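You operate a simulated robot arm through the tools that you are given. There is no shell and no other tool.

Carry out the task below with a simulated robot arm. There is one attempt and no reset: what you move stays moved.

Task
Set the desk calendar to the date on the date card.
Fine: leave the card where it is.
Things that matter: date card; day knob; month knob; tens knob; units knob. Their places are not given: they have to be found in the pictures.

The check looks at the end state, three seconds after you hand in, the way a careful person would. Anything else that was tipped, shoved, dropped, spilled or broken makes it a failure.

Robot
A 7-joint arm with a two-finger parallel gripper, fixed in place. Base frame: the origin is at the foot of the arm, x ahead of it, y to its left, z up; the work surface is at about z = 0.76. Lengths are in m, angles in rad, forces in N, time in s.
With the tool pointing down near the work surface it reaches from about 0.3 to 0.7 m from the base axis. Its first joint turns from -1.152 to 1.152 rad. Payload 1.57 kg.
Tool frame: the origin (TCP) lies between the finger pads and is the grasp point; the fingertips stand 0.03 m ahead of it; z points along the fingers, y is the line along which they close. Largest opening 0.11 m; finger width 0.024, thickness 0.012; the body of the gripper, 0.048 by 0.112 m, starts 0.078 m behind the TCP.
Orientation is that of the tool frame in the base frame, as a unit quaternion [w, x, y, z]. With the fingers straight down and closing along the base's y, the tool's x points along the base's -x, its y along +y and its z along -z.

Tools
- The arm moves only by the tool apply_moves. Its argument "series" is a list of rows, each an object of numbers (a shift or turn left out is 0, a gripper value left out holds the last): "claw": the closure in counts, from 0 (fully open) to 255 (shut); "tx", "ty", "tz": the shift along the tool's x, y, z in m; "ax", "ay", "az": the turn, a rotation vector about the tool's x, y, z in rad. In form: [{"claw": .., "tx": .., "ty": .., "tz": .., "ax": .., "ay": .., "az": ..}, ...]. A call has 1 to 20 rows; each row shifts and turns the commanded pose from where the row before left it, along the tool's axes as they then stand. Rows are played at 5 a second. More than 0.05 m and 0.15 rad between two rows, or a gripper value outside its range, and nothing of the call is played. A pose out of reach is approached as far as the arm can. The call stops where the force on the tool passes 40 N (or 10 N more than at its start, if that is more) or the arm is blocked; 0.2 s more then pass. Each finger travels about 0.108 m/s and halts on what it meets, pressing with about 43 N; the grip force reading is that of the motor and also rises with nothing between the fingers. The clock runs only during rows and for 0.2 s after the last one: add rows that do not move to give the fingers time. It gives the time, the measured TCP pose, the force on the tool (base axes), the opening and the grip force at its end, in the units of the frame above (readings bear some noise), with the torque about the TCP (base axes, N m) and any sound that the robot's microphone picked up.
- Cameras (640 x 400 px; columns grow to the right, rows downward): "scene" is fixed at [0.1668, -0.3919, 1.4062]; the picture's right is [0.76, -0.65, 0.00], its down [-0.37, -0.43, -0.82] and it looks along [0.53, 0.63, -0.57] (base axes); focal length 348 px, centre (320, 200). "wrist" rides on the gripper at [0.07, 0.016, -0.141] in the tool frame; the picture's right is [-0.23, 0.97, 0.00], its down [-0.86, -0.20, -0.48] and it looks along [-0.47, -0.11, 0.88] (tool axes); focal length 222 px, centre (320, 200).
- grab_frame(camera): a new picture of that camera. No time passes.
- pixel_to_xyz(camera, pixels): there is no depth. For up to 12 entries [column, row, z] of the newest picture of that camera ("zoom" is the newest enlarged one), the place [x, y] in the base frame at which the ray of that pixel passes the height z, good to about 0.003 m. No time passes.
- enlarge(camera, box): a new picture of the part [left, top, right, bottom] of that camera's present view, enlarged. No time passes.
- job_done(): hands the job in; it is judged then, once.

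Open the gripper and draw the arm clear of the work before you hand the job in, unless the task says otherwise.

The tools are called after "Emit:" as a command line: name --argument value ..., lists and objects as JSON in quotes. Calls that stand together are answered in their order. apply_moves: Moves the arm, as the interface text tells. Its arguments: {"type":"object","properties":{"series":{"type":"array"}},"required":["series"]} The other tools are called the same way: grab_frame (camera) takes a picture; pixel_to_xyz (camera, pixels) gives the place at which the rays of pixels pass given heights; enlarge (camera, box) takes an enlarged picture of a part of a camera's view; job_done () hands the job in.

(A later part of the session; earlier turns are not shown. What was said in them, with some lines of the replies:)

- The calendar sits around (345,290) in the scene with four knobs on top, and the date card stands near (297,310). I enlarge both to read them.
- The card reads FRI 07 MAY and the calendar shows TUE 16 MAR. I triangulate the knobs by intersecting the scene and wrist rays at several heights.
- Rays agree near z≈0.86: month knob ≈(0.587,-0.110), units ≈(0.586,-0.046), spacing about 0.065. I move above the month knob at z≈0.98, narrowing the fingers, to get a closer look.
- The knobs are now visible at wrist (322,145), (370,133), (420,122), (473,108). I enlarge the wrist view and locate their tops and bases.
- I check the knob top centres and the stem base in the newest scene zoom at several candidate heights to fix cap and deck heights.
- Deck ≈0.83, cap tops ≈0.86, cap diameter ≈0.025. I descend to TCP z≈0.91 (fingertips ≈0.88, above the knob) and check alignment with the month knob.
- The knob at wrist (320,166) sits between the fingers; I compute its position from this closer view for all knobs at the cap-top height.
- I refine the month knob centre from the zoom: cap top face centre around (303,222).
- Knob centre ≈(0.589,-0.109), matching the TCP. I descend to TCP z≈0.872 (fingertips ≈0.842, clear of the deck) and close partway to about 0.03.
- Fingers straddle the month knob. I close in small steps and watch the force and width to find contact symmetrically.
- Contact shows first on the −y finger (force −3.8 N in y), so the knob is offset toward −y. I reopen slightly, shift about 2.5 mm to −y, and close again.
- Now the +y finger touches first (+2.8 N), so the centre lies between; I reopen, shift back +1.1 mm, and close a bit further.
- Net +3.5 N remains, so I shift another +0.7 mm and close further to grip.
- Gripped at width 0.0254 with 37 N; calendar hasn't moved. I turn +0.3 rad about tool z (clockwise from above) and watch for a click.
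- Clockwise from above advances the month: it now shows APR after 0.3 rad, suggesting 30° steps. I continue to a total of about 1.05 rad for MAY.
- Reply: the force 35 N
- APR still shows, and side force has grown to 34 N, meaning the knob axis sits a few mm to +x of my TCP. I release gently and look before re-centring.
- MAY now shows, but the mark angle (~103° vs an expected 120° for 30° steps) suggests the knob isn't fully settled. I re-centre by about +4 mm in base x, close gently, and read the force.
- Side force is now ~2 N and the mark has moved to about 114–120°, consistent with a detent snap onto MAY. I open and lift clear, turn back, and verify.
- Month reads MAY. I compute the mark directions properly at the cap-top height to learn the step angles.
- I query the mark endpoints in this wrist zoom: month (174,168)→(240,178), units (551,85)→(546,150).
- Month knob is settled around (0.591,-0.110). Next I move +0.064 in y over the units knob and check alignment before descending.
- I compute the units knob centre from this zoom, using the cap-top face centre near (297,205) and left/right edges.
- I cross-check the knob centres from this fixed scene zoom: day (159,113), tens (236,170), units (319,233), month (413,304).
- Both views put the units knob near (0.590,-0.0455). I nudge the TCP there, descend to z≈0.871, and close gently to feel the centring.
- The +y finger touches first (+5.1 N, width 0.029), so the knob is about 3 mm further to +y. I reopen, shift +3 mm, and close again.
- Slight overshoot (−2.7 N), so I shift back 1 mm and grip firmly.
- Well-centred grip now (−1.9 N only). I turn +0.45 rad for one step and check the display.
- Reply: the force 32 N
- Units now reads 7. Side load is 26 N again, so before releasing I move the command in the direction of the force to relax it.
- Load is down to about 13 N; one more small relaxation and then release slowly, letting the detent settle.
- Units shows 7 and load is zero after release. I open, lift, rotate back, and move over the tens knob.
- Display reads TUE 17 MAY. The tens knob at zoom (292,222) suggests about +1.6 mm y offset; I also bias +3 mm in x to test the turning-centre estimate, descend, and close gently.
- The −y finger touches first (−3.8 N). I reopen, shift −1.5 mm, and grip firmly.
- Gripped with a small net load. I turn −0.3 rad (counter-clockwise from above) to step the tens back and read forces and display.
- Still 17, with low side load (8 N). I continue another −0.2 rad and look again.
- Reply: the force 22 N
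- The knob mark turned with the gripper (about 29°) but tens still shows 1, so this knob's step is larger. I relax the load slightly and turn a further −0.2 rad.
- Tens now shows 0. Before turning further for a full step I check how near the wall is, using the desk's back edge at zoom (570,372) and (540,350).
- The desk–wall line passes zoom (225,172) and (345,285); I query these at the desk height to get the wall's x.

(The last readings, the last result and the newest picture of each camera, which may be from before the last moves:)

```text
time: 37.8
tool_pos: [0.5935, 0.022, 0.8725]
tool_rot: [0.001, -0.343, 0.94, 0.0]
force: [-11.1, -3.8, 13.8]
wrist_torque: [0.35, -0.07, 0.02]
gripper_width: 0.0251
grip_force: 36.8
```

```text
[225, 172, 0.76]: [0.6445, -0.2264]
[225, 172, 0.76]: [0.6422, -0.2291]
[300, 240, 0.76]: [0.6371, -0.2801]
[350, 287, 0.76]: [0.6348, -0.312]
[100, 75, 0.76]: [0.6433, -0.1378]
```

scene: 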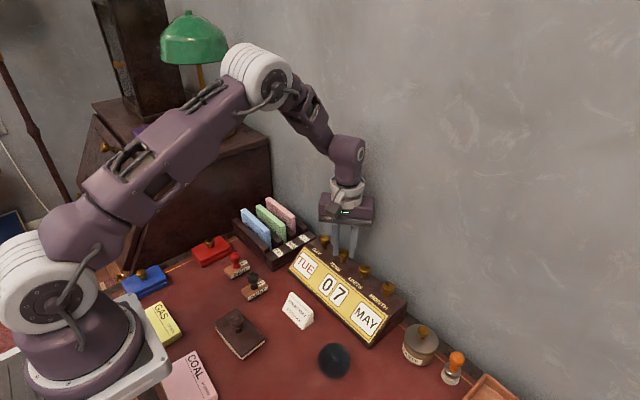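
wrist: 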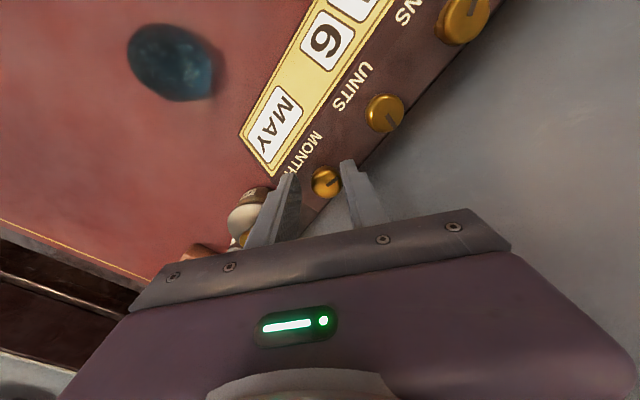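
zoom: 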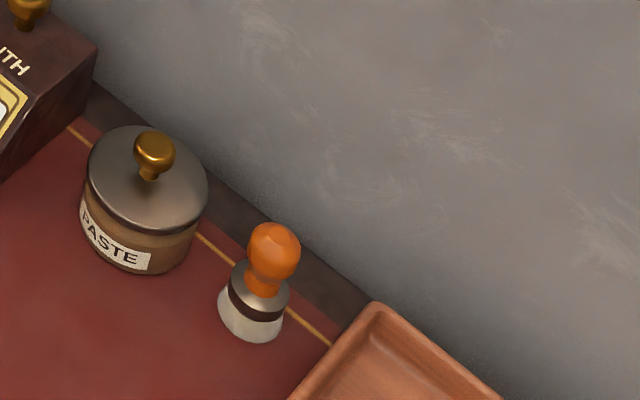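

The wall is around x≈0.645, so I avoid rotating further there. I relax the load, release slowly, and see whether the tens knob settles on 0.

Emit:
apply_moves --series '[{"tx": 0.0009, "ty": 0.0002, "tz": -0.0006}, {"az": -0.05}, {"claw": 204}, {"claw": 199}, {"claw": 194}, {"claw": 188}, {"claw": 180}, {"claw": 170}, {"claw": 170}]'

Emit:
enlarge --camera "scene" --box '[300, 225, 410, 330]'

Emit:
enlarge --camera "wrist" --box '[250, 110, 410, 210]'

```text
time: 39.8
tool_pos: [0.5908, 0.0211, 0.8731]
tool_rot: [-0.001, -0.367, 0.93, 0.0]
force: [-0.6, 0.4, 0.4]
wrist_torque: [0.05, -0.02, -0.01]
gripper_width: 0.0364
grip_force: 0.0
```

```text
3.81 times, centred on (355, 278) of scene
```

zoom: 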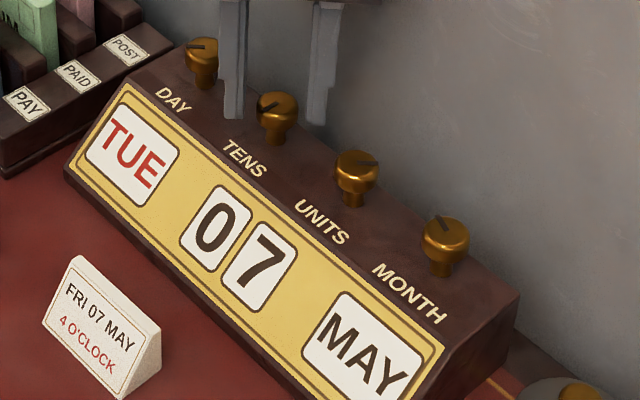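

```text
4.00 times, centred on (330, 160) of wrist
```

zoom: 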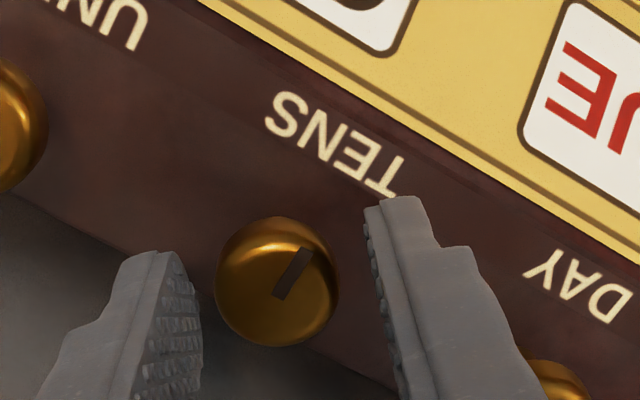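

Tens holds at 0 and its mark sits near the 0° position, so the detent snapped home. I open, lift, rotate back, and move over the day knob.

Emit:
apply_moves --series '[{"claw": 130}, {"claw": 130}, {"tz": -0.02}, {"tz": -0.02}, {"az": 0.15}, {"az": 0.15}, {"az": 0.15}, {"az": 0.15}, {"az": 0.15}, {"tx": -0.0006, "ty": 0.033}, {"ty": 0.0333}, {"ty": 0.0}, {"ty": 0.0}]'

Emit:
enlarge --camera "wrist" --box '[250, 110, 410, 210]'

Emit:
grab_frame --camera "scene"

Emit:
grab_frame --camera "wrist"

```text
time: 42.6
tool_pos: [0.5944, 0.0911, 0.9143]
tool_rot: [-0.001, 0.0, 1.0, 0.0]
force: [-0.3, -1.1, 0.4]
wrist_torque: [-0.03, 0.0, 0.02]
gripper_width: 0.0541
grip_force: 0.0
```

```text
4.00 times, centred on (330, 160) of wrist
```

zoom: 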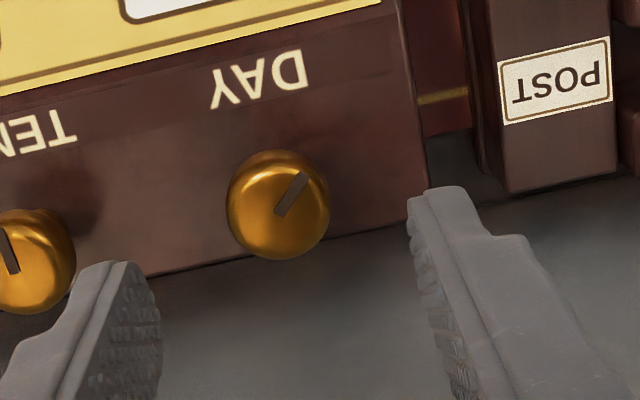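

```text
taken
```

scene: 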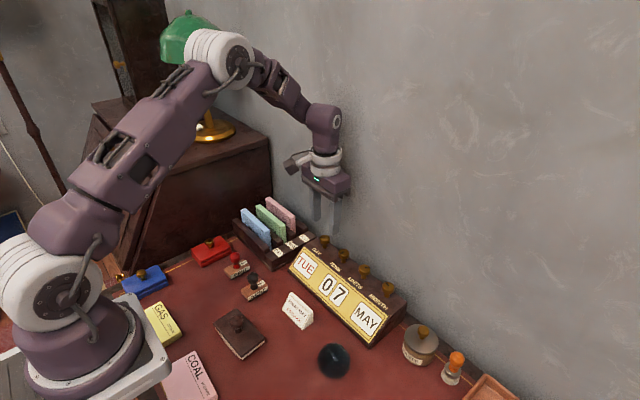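

```text
taken
```

wrist: 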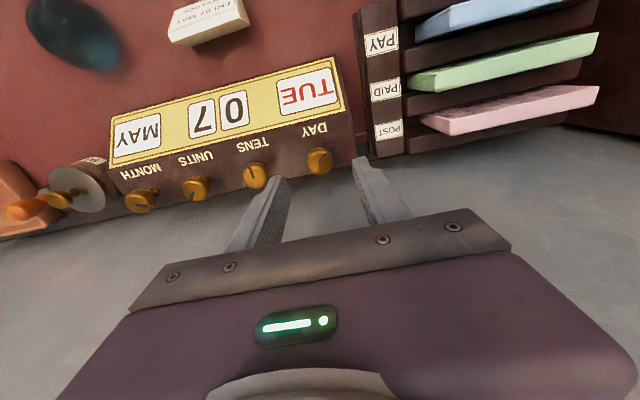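

Day knob at zoom (279,205), about 2 mm to −y of centre. I shift −2.2 mm, pre-rotate −0.45 rad so the turn is symmetric, descend, and close gently.

Emit:
apply_moves --series '[{"ty": -0.0022}, {"az": -0.15}, {"az": -0.15}, {"az": -0.15}, {"tz": 0.021}, {"tz": 0.0205}, {"tz": 0.0}, {"claw": 175}, {"claw": 188}, {"claw": 193}, {"claw": 197}, {"claw": 197}]'

Emit:
enlarge --camera "wrist" --box '[250, 110, 410, 210]'

```text
time: 45.2
tool_pos: [0.5932, 0.0871, 0.8723]
tool_rot: [0.0, -0.223, 0.975, 0.0]
force: [-1.5, 4.4, -0.4]
wrist_torque: [0.08, 0.05, 0.03]
gripper_width: 0.0288
grip_force: 2.3
```

```text
4.00 times, centred on (330, 160) of wrist
```

zoom: 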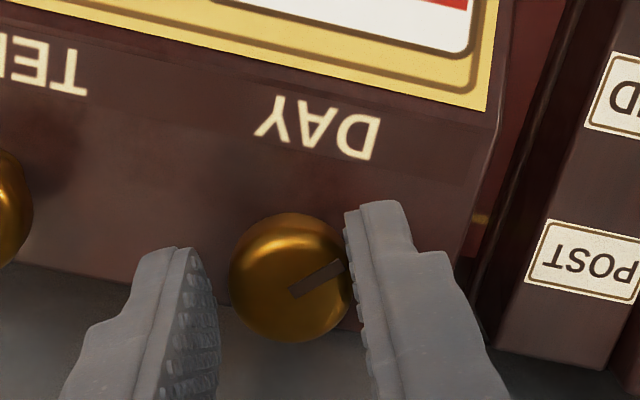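

Contact on the +tool-y finger (≈4.6 N); I reopen, shift +1.9 mm along tool y, and grip firmly.

Emit:
apply_moves --series '[{"claw": 180}, {"claw": 180, "ty": 0.0019}, {"claw": 180}, {"claw": 189}, {"claw": 195}, {"claw": 199}, {"claw": 204}, {"claw": 210}, {"claw": 210}]'

```text
time: 47.2
tool_pos: [0.593, 0.0879, 0.8722]
tool_rot: [0.0, -0.223, 0.975, 0.0]
force: [-3.5, 7.2, 1.4]
wrist_torque: [0.2, 0.14, 0.02]
gripper_width: 0.0249
grip_force: 36.4
```

Firm grip with 8 N residual; I relax 0.7 mm along tool y and turn +0.45 rad, then read.

Emit:
apply_moves --series '[{"ty": 0.0007}, {"az": 0.1}, {"az": 0.1}, {"az": 0.1}, {"az": 0.1}, {"az": 0.05}, {"az": 0.0}]'

Emit:
enlarge --camera "scene" --box '[270, 225, 380, 330]'

```text
time: 48.8
tool_pos: [0.5926, 0.0899, 0.8735]
tool_rot: [0.002, 0.0, 1.0, 0.001]
force: [-2.5, 20.4, 30.9]
wrist_torque: [0.67, 0.82, 0.05]
gripper_width: 0.0248
grip_force: 36.5
```

```text
3.81 times, centred on (325, 278) of scene
```

zoom: 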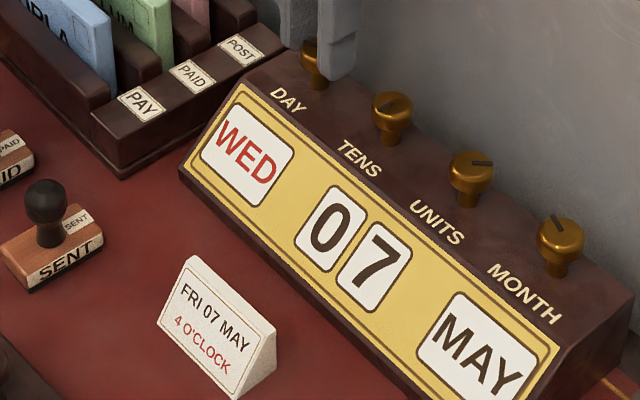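

Day advanced to WED. The tool is being pushed up (31 N) and +y (20 N), so I relax by moving the command that way before continuing.

Emit:
apply_moves --series '[{"ty": 0.001, "tz": -0.0008}, {"ty": 0.001, "tz": -0.0007}, {"ty": 0.0}]'

```text
time: 49.6
tool_pos: [0.5916, 0.0897, 0.8724]
tool_rot: [0.001, 0.0, 1.0, -0.001]
force: [7.1, 12.2, 0.9]
wrist_torque: [0.3, -1.0, 0.0]
gripper_width: 0.0249
grip_force: 37.0
```

Load fell to ~14 N. I continue turning with a small +y feed-forward per row.

Emit:
apply_moves --series '[{"ty": 0.0008, "tx": -0.0003}, {"az": 0.1, "ty": 0.0006}, {"az": 0.1, "ty": 0.0006}, {"az": 0.1, "ty": 0.0004}, {"az": 0.0}]'

Emit:
enlarge --camera "scene" --box '[270, 225, 380, 330]'

```text
time: 50.8
tool_pos: [0.5927, 0.0913, 0.8722]
tool_rot: [-0.001, 0.151, 0.988, -0.001]
force: [-0.2, -10.0, -4.0]
wrist_torque: [-0.33, -0.06, -0.05]
gripper_width: 0.0249
grip_force: 35.8
```

```text
3.81 times, centred on (325, 278) of scene
```

zoom: 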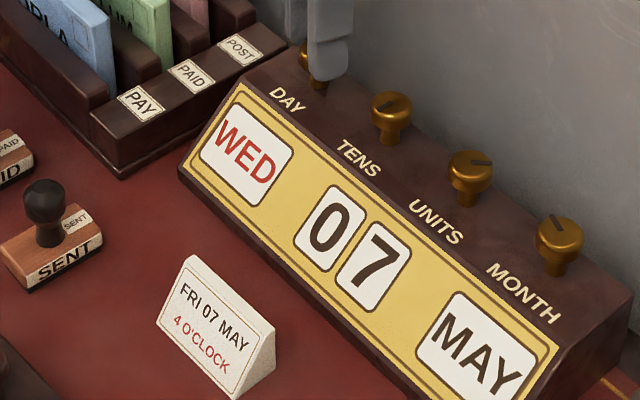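

WED shows and load is low (−10 N y). I relax 1 mm, release slowly, and let it snap to WED's detent.

Emit:
apply_moves --series '[{"ty": -0.001}, {"claw": 204}, {"claw": 199}, {"claw": 194}, {"claw": 188}, {"claw": 180}, {"claw": 165}, {"claw": 165}]'

Emit:
enlarge --camera "wrist" --box '[250, 110, 410, 210]'

Emit:
enlarge --camera "scene" --box '[270, 225, 380, 330]'

```text
time: 52.6
tool_pos: [0.5911, 0.0927, 0.8738]
tool_rot: [-0.001, 0.149, 0.989, 0.0]
force: [0.0, 0.5, 0.6]
wrist_torque: [0.0, -0.01, -0.01]
gripper_width: 0.0388
grip_force: 0.0
```

```text
4.00 times, centred on (330, 160) of wrist
```

zoom: 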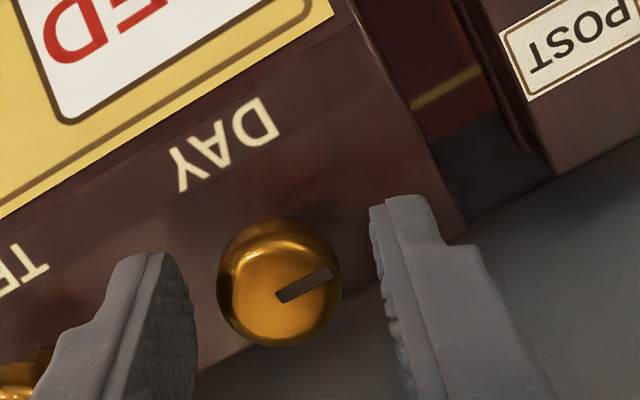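

```text
3.81 times, centred on (325, 278) of scene
```

zoom: 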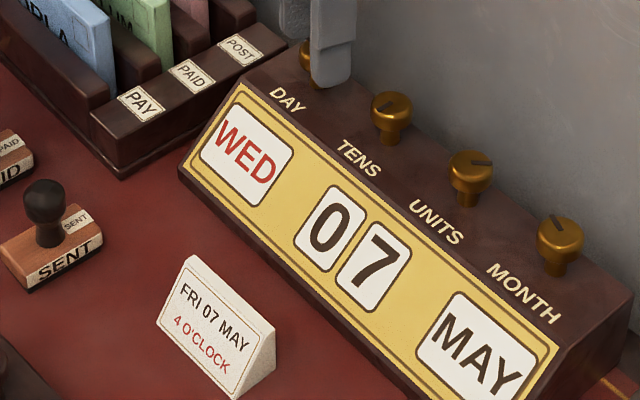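

WED is set. From the balanced positions at different angles, the true knob axis is ≈(0.5957,0.0903); I open wider, shift there, rotate back to −0.4 rad, and close gently.

Emit:
apply_moves --series '[{"claw": 140}, {"claw": 140, "tx": -0.0035, "ty": -0.0001}, {"az": -0.14}, {"az": -0.14}, {"az": -0.14}, {"az": -0.14}, {"az": -0.14}, {"az": 0.0}, {"claw": 175}, {"claw": 188}, {"claw": 193}, {"claw": 197}, {"claw": 197}]'

Emit:
enlarge --camera "wrist" --box '[250, 110, 410, 210]'

```text
time: 55.4
tool_pos: [0.5938, 0.09, 0.8724]
tool_rot: [0.0, -0.199, 0.98, 0.001]
force: [-1.0, 0.1, -0.7]
wrist_torque: [0.02, 0.03, -0.01]
gripper_width: 0.0259
grip_force: 0.6
```

```text
4.00 times, centred on (330, 160) of wrist
```

zoom: 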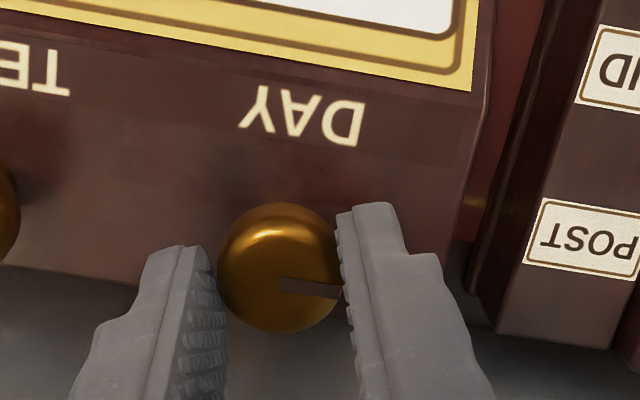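

Excellent centring: near-zero net force at width 0.0259. I grip firmly and turn +0.75 rad in steps, watching the load.

Emit:
apply_moves --series '[{"claw": 203}, {"claw": 210}, {"claw": 210}, {"az": 0.1}, {"az": 0.1}, {"az": 0.1}, {"az": 0.1}, {"az": 0.0}]'

Emit:
enlarge --camera "scene" --box '[270, 225, 380, 330]'

```text
time: 57.2
tool_pos: [0.5947, 0.0913, 0.8723]
tool_rot: [0.0, 0.001, 1.0, 0.0]
force: [-2.9, 0.3, -1.5]
wrist_torque: [0.06, 0.05, 0.01]
gripper_width: 0.0249
grip_force: 36.3
```

```text
3.81 times, centred on (325, 278) of scene
```

zoom: 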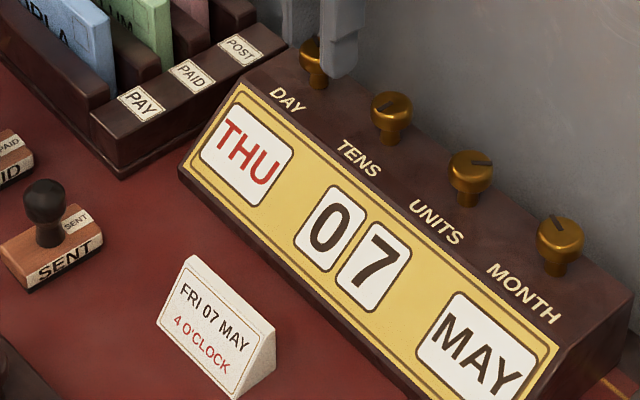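

Load is now tiny and THU shows. I finish this step with +0.35 rad more and release to let it settle.

Emit:
apply_moves --series '[{"az": 0.1}, {"az": 0.1}, {"az": 0.1}, {"az": 0.05}, {"az": 0.0}, {"claw": 204}, {"claw": 199}, {"claw": 194}, {"claw": 185}, {"claw": 165}, {"claw": 140}, {"claw": 140}]'

Emit:
enlarge --camera "scene" --box '[270, 225, 380, 330]'

Emit:
enlarge --camera "wrist" --box '[250, 110, 410, 210]'

```text
time: 59.8
tool_pos: [0.5964, 0.0915, 0.8731]
tool_rot: [0.0, 0.174, 0.985, 0.001]
force: [0.2, 0.3, -0.2]
wrist_torque: [0.0, 0.04, 0.02]
gripper_width: 0.0497
grip_force: 0.0
```

```text
3.81 times, centred on (325, 278) of scene
```

zoom: 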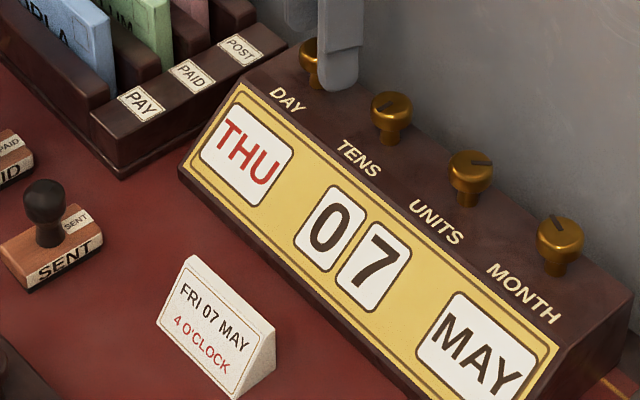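

```text
4.00 times, centred on (330, 160) of wrist
```

zoom: 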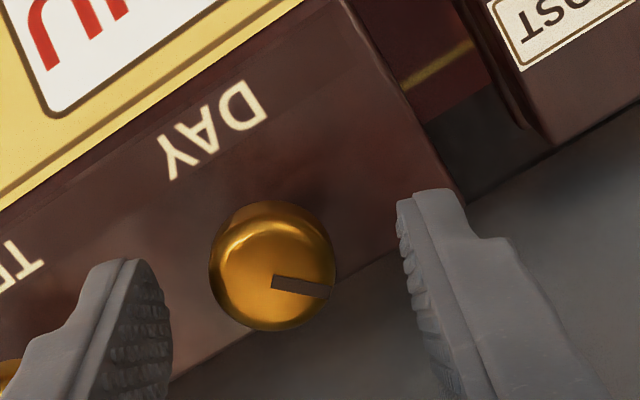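

THU is set and holds. I rotate the open gripper back to −0.4 rad and close gently again for the last step.

Emit:
apply_moves --series '[{"az": -0.15}, {"az": -0.15}, {"az": -0.15}, {"az": -0.15}, {"az": -0.15}, {"az": 0.0}, {"claw": 175}, {"claw": 188}, {"claw": 193}, {"claw": 197}, {"claw": 197}]'

Emit:
enlarge --camera "wrist" --box '[250, 110, 410, 210]'

Emit:
enlarge --camera "scene" --box '[270, 225, 380, 330]'

```text
time: 62.2
tool_pos: [0.594, 0.0904, 0.8713]
tool_rot: [0.0, -0.199, 0.98, 0.0]
force: [0.5, -0.9, 0.2]
wrist_torque: [-0.06, -0.03, 0.03]
gripper_width: 0.0259
grip_force: 0.5
```

```text
4.00 times, centred on (330, 160) of wrist
```

zoom: 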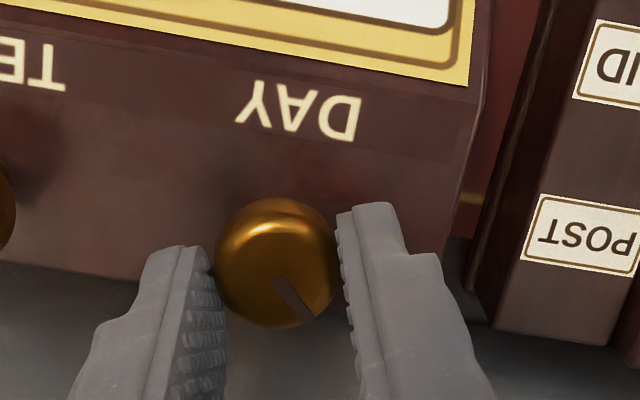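

```text
3.81 times, centred on (325, 278) of scene
```

zoom: 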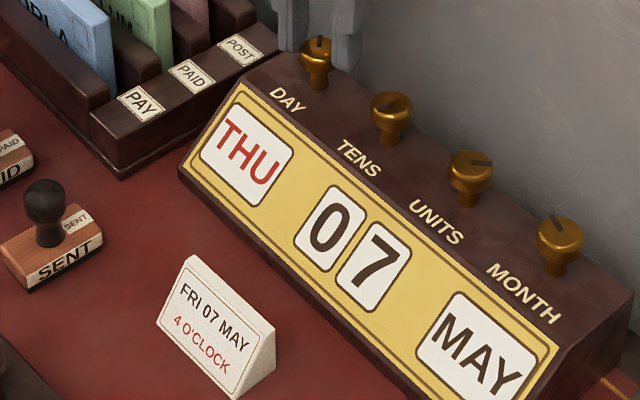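

Net force is near zero again. I grip and turn +0.4 rad, then look for the flip to FRI.

Emit:
apply_moves --series '[{"claw": 203}, {"claw": 210}, {"claw": 210}, {"az": 0.1}, {"az": 0.1}, {"az": 0.1}, {"az": 0.1}, {"az": 0.0}]'

Emit:
enlarge --camera "scene" --box '[270, 225, 380, 330]'

```text
time: 64.0
tool_pos: [0.5945, 0.0891, 0.8727]
tool_rot: [-0.001, 0.001, 1.0, -0.001]
force: [8.5, -11.7, -6.5]
wrist_torque: [-0.37, -0.15, 0.01]
gripper_width: 0.0252
grip_force: 36.6
```

```text
3.81 times, centred on (325, 278) of scene
```

zoom: 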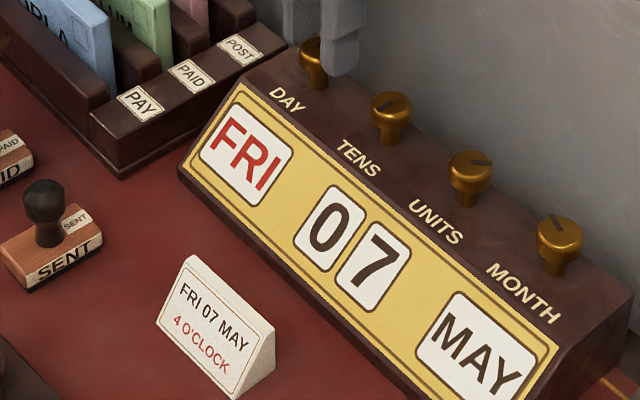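

FRI now shows. I relax the small load and turn about +0.3 rad more to centre it in its step before releasing.

Emit:
apply_moves --series '[{"tx": -0.0005, "ty": -0.001, "tz": 0.0004}, {"az": 0.1}, {"az": 0.1}, {"az": 0.1}, {"az": 0.0}]'

Emit:
enlarge --camera "scene" --box '[270, 225, 380, 330]'

```text
time: 65.2
tool_pos: [0.5946, 0.0902, 0.8721]
tool_rot: [0.0, 0.15, 0.989, 0.0]
force: [4.6, -13.5, 3.5]
wrist_torque: [-0.55, -0.48, 0.0]
gripper_width: 0.0249
grip_force: 35.9
```

```text
3.81 times, centred on (325, 278) of scene
```

zoom: 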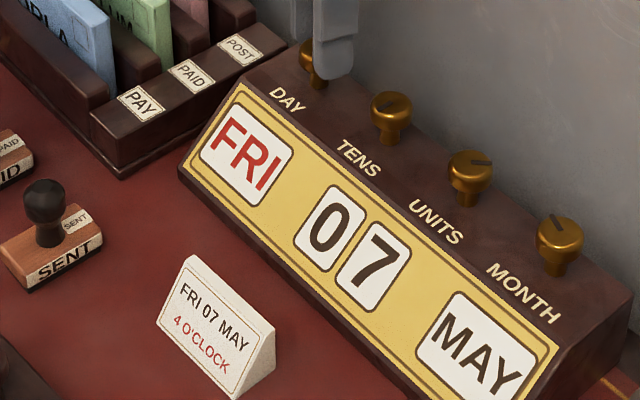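

FRI 07 MAY shows. I relax the −13 N y load and release the day knob slowly.

Emit:
apply_moves --series '[{"ty": -0.0015}, {"claw": 206}, {"claw": 202}, {"claw": 198}, {"claw": 193}, {"claw": 185}, {"claw": 165}, {"claw": 130}, {"claw": 130}]'

Emit:
enlarge --camera "scene" --box '[270, 225, 380, 330]'

Emit:
enlarge --camera "wrist" --box '[250, 110, 410, 210]'

```text
time: 67.2
tool_pos: [0.5953, 0.0882, 0.8719]
tool_rot: [0.001, 0.149, 0.989, 0.0]
force: [0.8, -1.3, 0.3]
wrist_torque: [0.03, 0.03, 0.01]
gripper_width: 0.0539
grip_force: 0.1
```

```text
3.81 times, centred on (325, 278) of scene
```

zoom: 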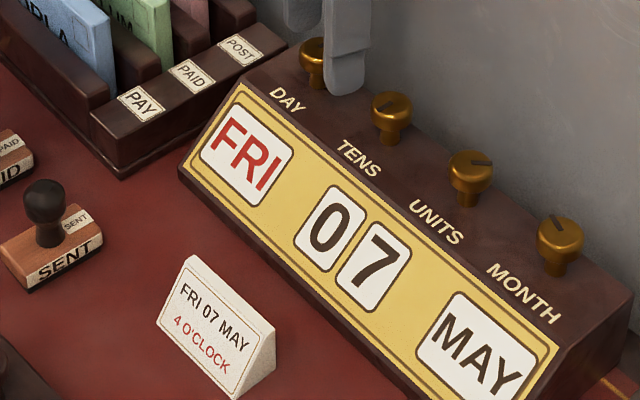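

```text
4.00 times, centred on (330, 160) of wrist
```

zoom: 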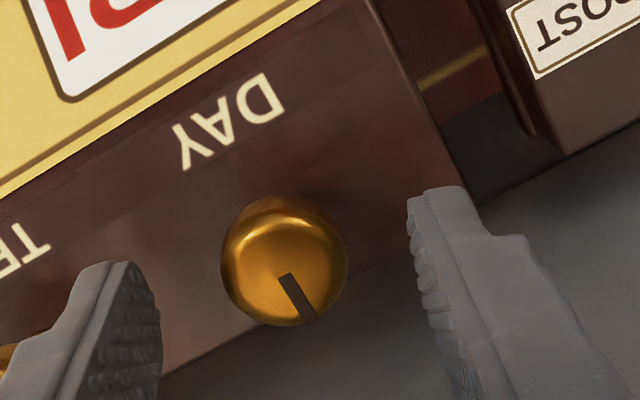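

Everything reads FRI 07 MAY with the day knob released. I lift clear, rotate back, and back off toward the robot for a clean view of all knobs.

Emit:
apply_moves --series '[{"tz": -0.03}, {"tz": -0.04}, {"tz": -0.04}, {"az": -0.15, "tz": -0.02}, {"az": -0.15}, {"tx": 0.03, "ty": -0.03, "tz": -0.02}, {"tx": 0.03, "ty": -0.03}, {"tx": 0.03, "ty": -0.02}, {"ty": -0.02}, {"tz": 0.0}, {"tz": 0.0}]'

Emit:
grab_frame --camera "wrist"

Emit:
grab_frame --camera "scene"

```text
time: 69.6
tool_pos: [0.5051, -0.0139, 1.0196]
tool_rot: [0.0, 0.0, 1.0, 0.0]
force: [-0.2, 0.4, 0.1]
wrist_torque: [0.02, 0.0, 0.0]
gripper_width: 0.0539
grip_force: 0.0
```

```text
taken
```

wrist: 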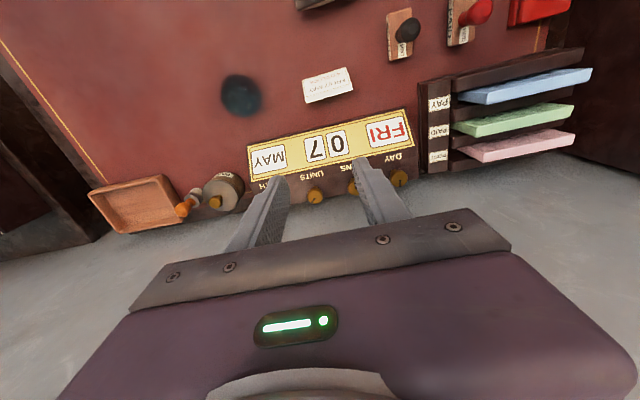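

```text
taken
```

scene: 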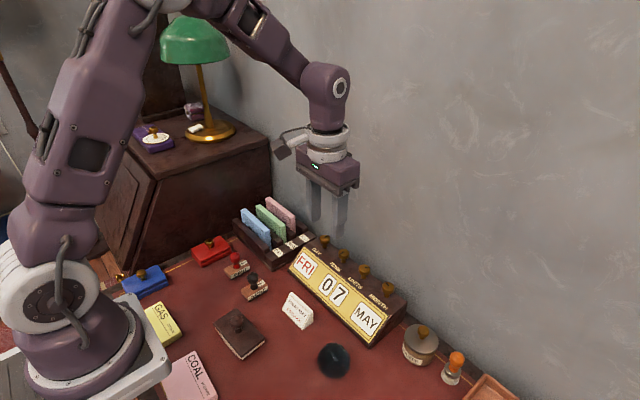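

The calendar reads FRI 07 MAY and other objects look undisturbed. I enlarge the knobs to confirm they are well within their positions.

Emit:
enlarge --camera "scene" --box '[310, 228, 370, 288]'

Emit:
enlarge --camera "scene" --box '[350, 250, 410, 310]'

Emit:
enlarge --camera "scene" --box '[280, 225, 420, 350]'

```text
6.67 times, centred on (340, 258) of scene
```

zoom: 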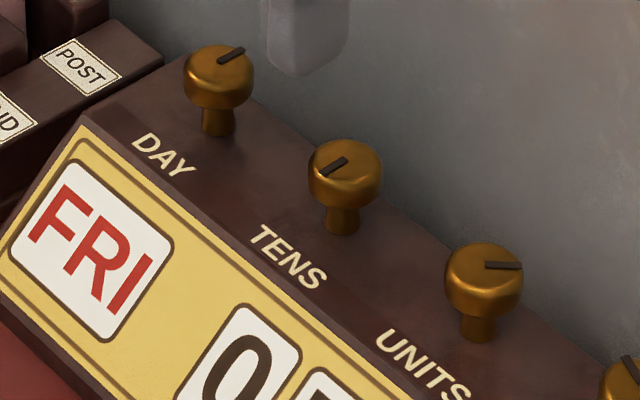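

```text
6.67 times, centred on (380, 280) of scene
```

zoom: 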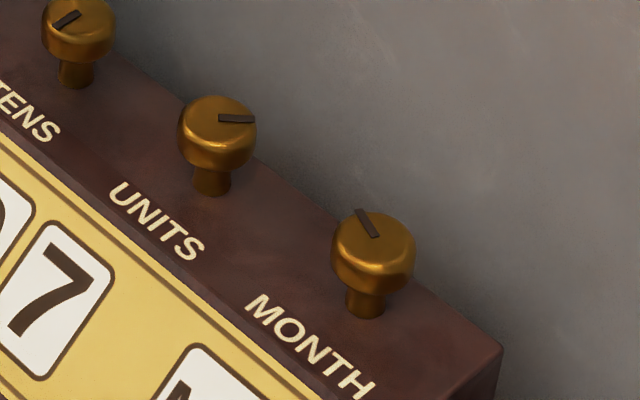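

```text
3.20 times, centred on (350, 288) of scene
```

zoom: 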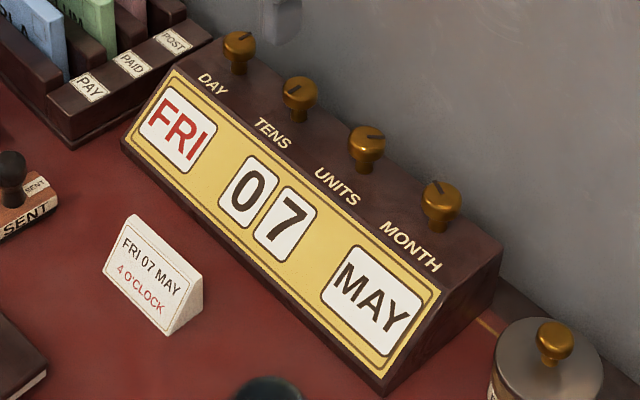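

All four knobs sit near regular step positions (day ≈180°, tens ≈4°, units ≈220°, month ≈114°) and the display is steady on FRI 07 MAY. I open the gripper fully and retreat to near the starting pose.

Emit:
apply_moves --series '[{"tx": 0.01, "ty": -0.015, "tz": -0.03}, {"tx": 0.01, "ty": -0.018, "tz": -0.03, "claw": 0}, {"tx": 0.01, "ty": -0.018, "tz": -0.03}, {"tx": 0.01, "ty": -0.018, "tz": -0.03}, {"tx": 0.01, "ty": -0.018, "tz": -0.03}, {"tx": 0.008, "ty": -0.018, "tz": -0.016}, {"tz": 0.0}, {"tz": 0.0}, {"tz": 0.0}, {"tz": 0.0}, {"tz": 0.0}]'

Emit:
grab_frame --camera "scene"

Emit:
enlarge --camera "scene" --box '[280, 225, 420, 350]'

Emit:
grab_frame --camera "wrist"

```text
time: 72.0
tool_pos: [0.4463, -0.1159, 1.1892]
tool_rot: [0.0, -0.001, 1.0, 0.0]
force: [0.5, -0.1, 0.1]
wrist_torque: [0.03, 0.04, -0.02]
gripper_width: 0.1099
grip_force: 0.0
```

```text
taken
```

scene: 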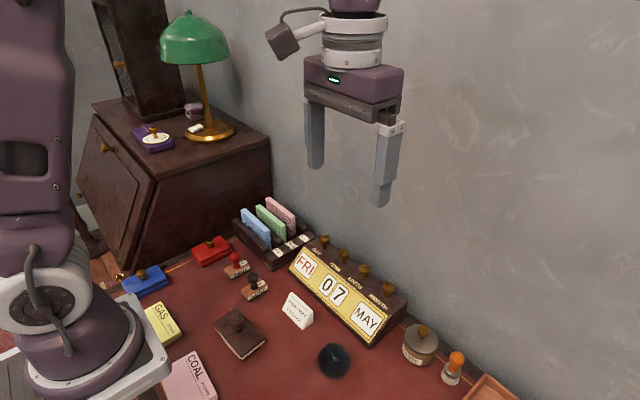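

```text
3.20 times, centred on (350, 288) of scene
```

zoom: 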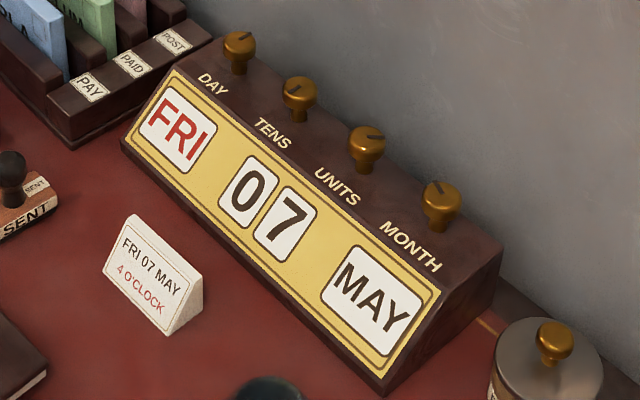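

```text
taken
```

wrist: 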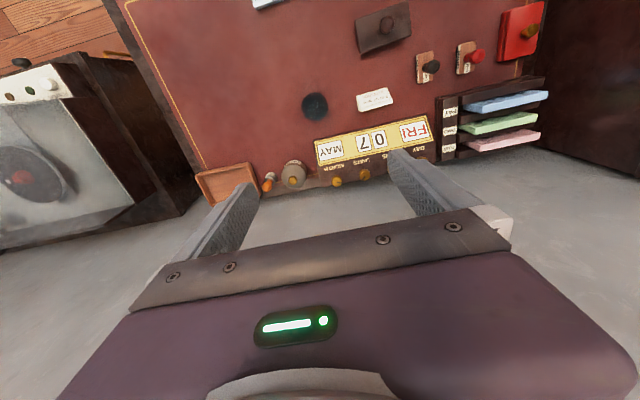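

The calendar reads FRI 07 MAY, matching the card, the card and all other objects are where they were, and the open gripper is clear of the work. I hand the job in.

Emit:
job_done

```text
The job is handed in.
```

The desk calendar now reads FRI 07 MAY, matching the date card. It showed TUE 16 MAR at the start.

- **Knobs:** I turned month, units, tens and day in turn. In the final pictures all four windows show the right value. Each held steady after I released its knob.
- **Other objects:** The card was left in place, and the calendar and everything else look unmoved against the first picture. While I turned the knobs, the side load on the calendar reached about 35 N at times, but I saw no shift in the pictures.
- **Arm:** The gripper is fully open and back near its starting pose, clear of the desk.

The job has been handed in; I have not seen the result of the check.
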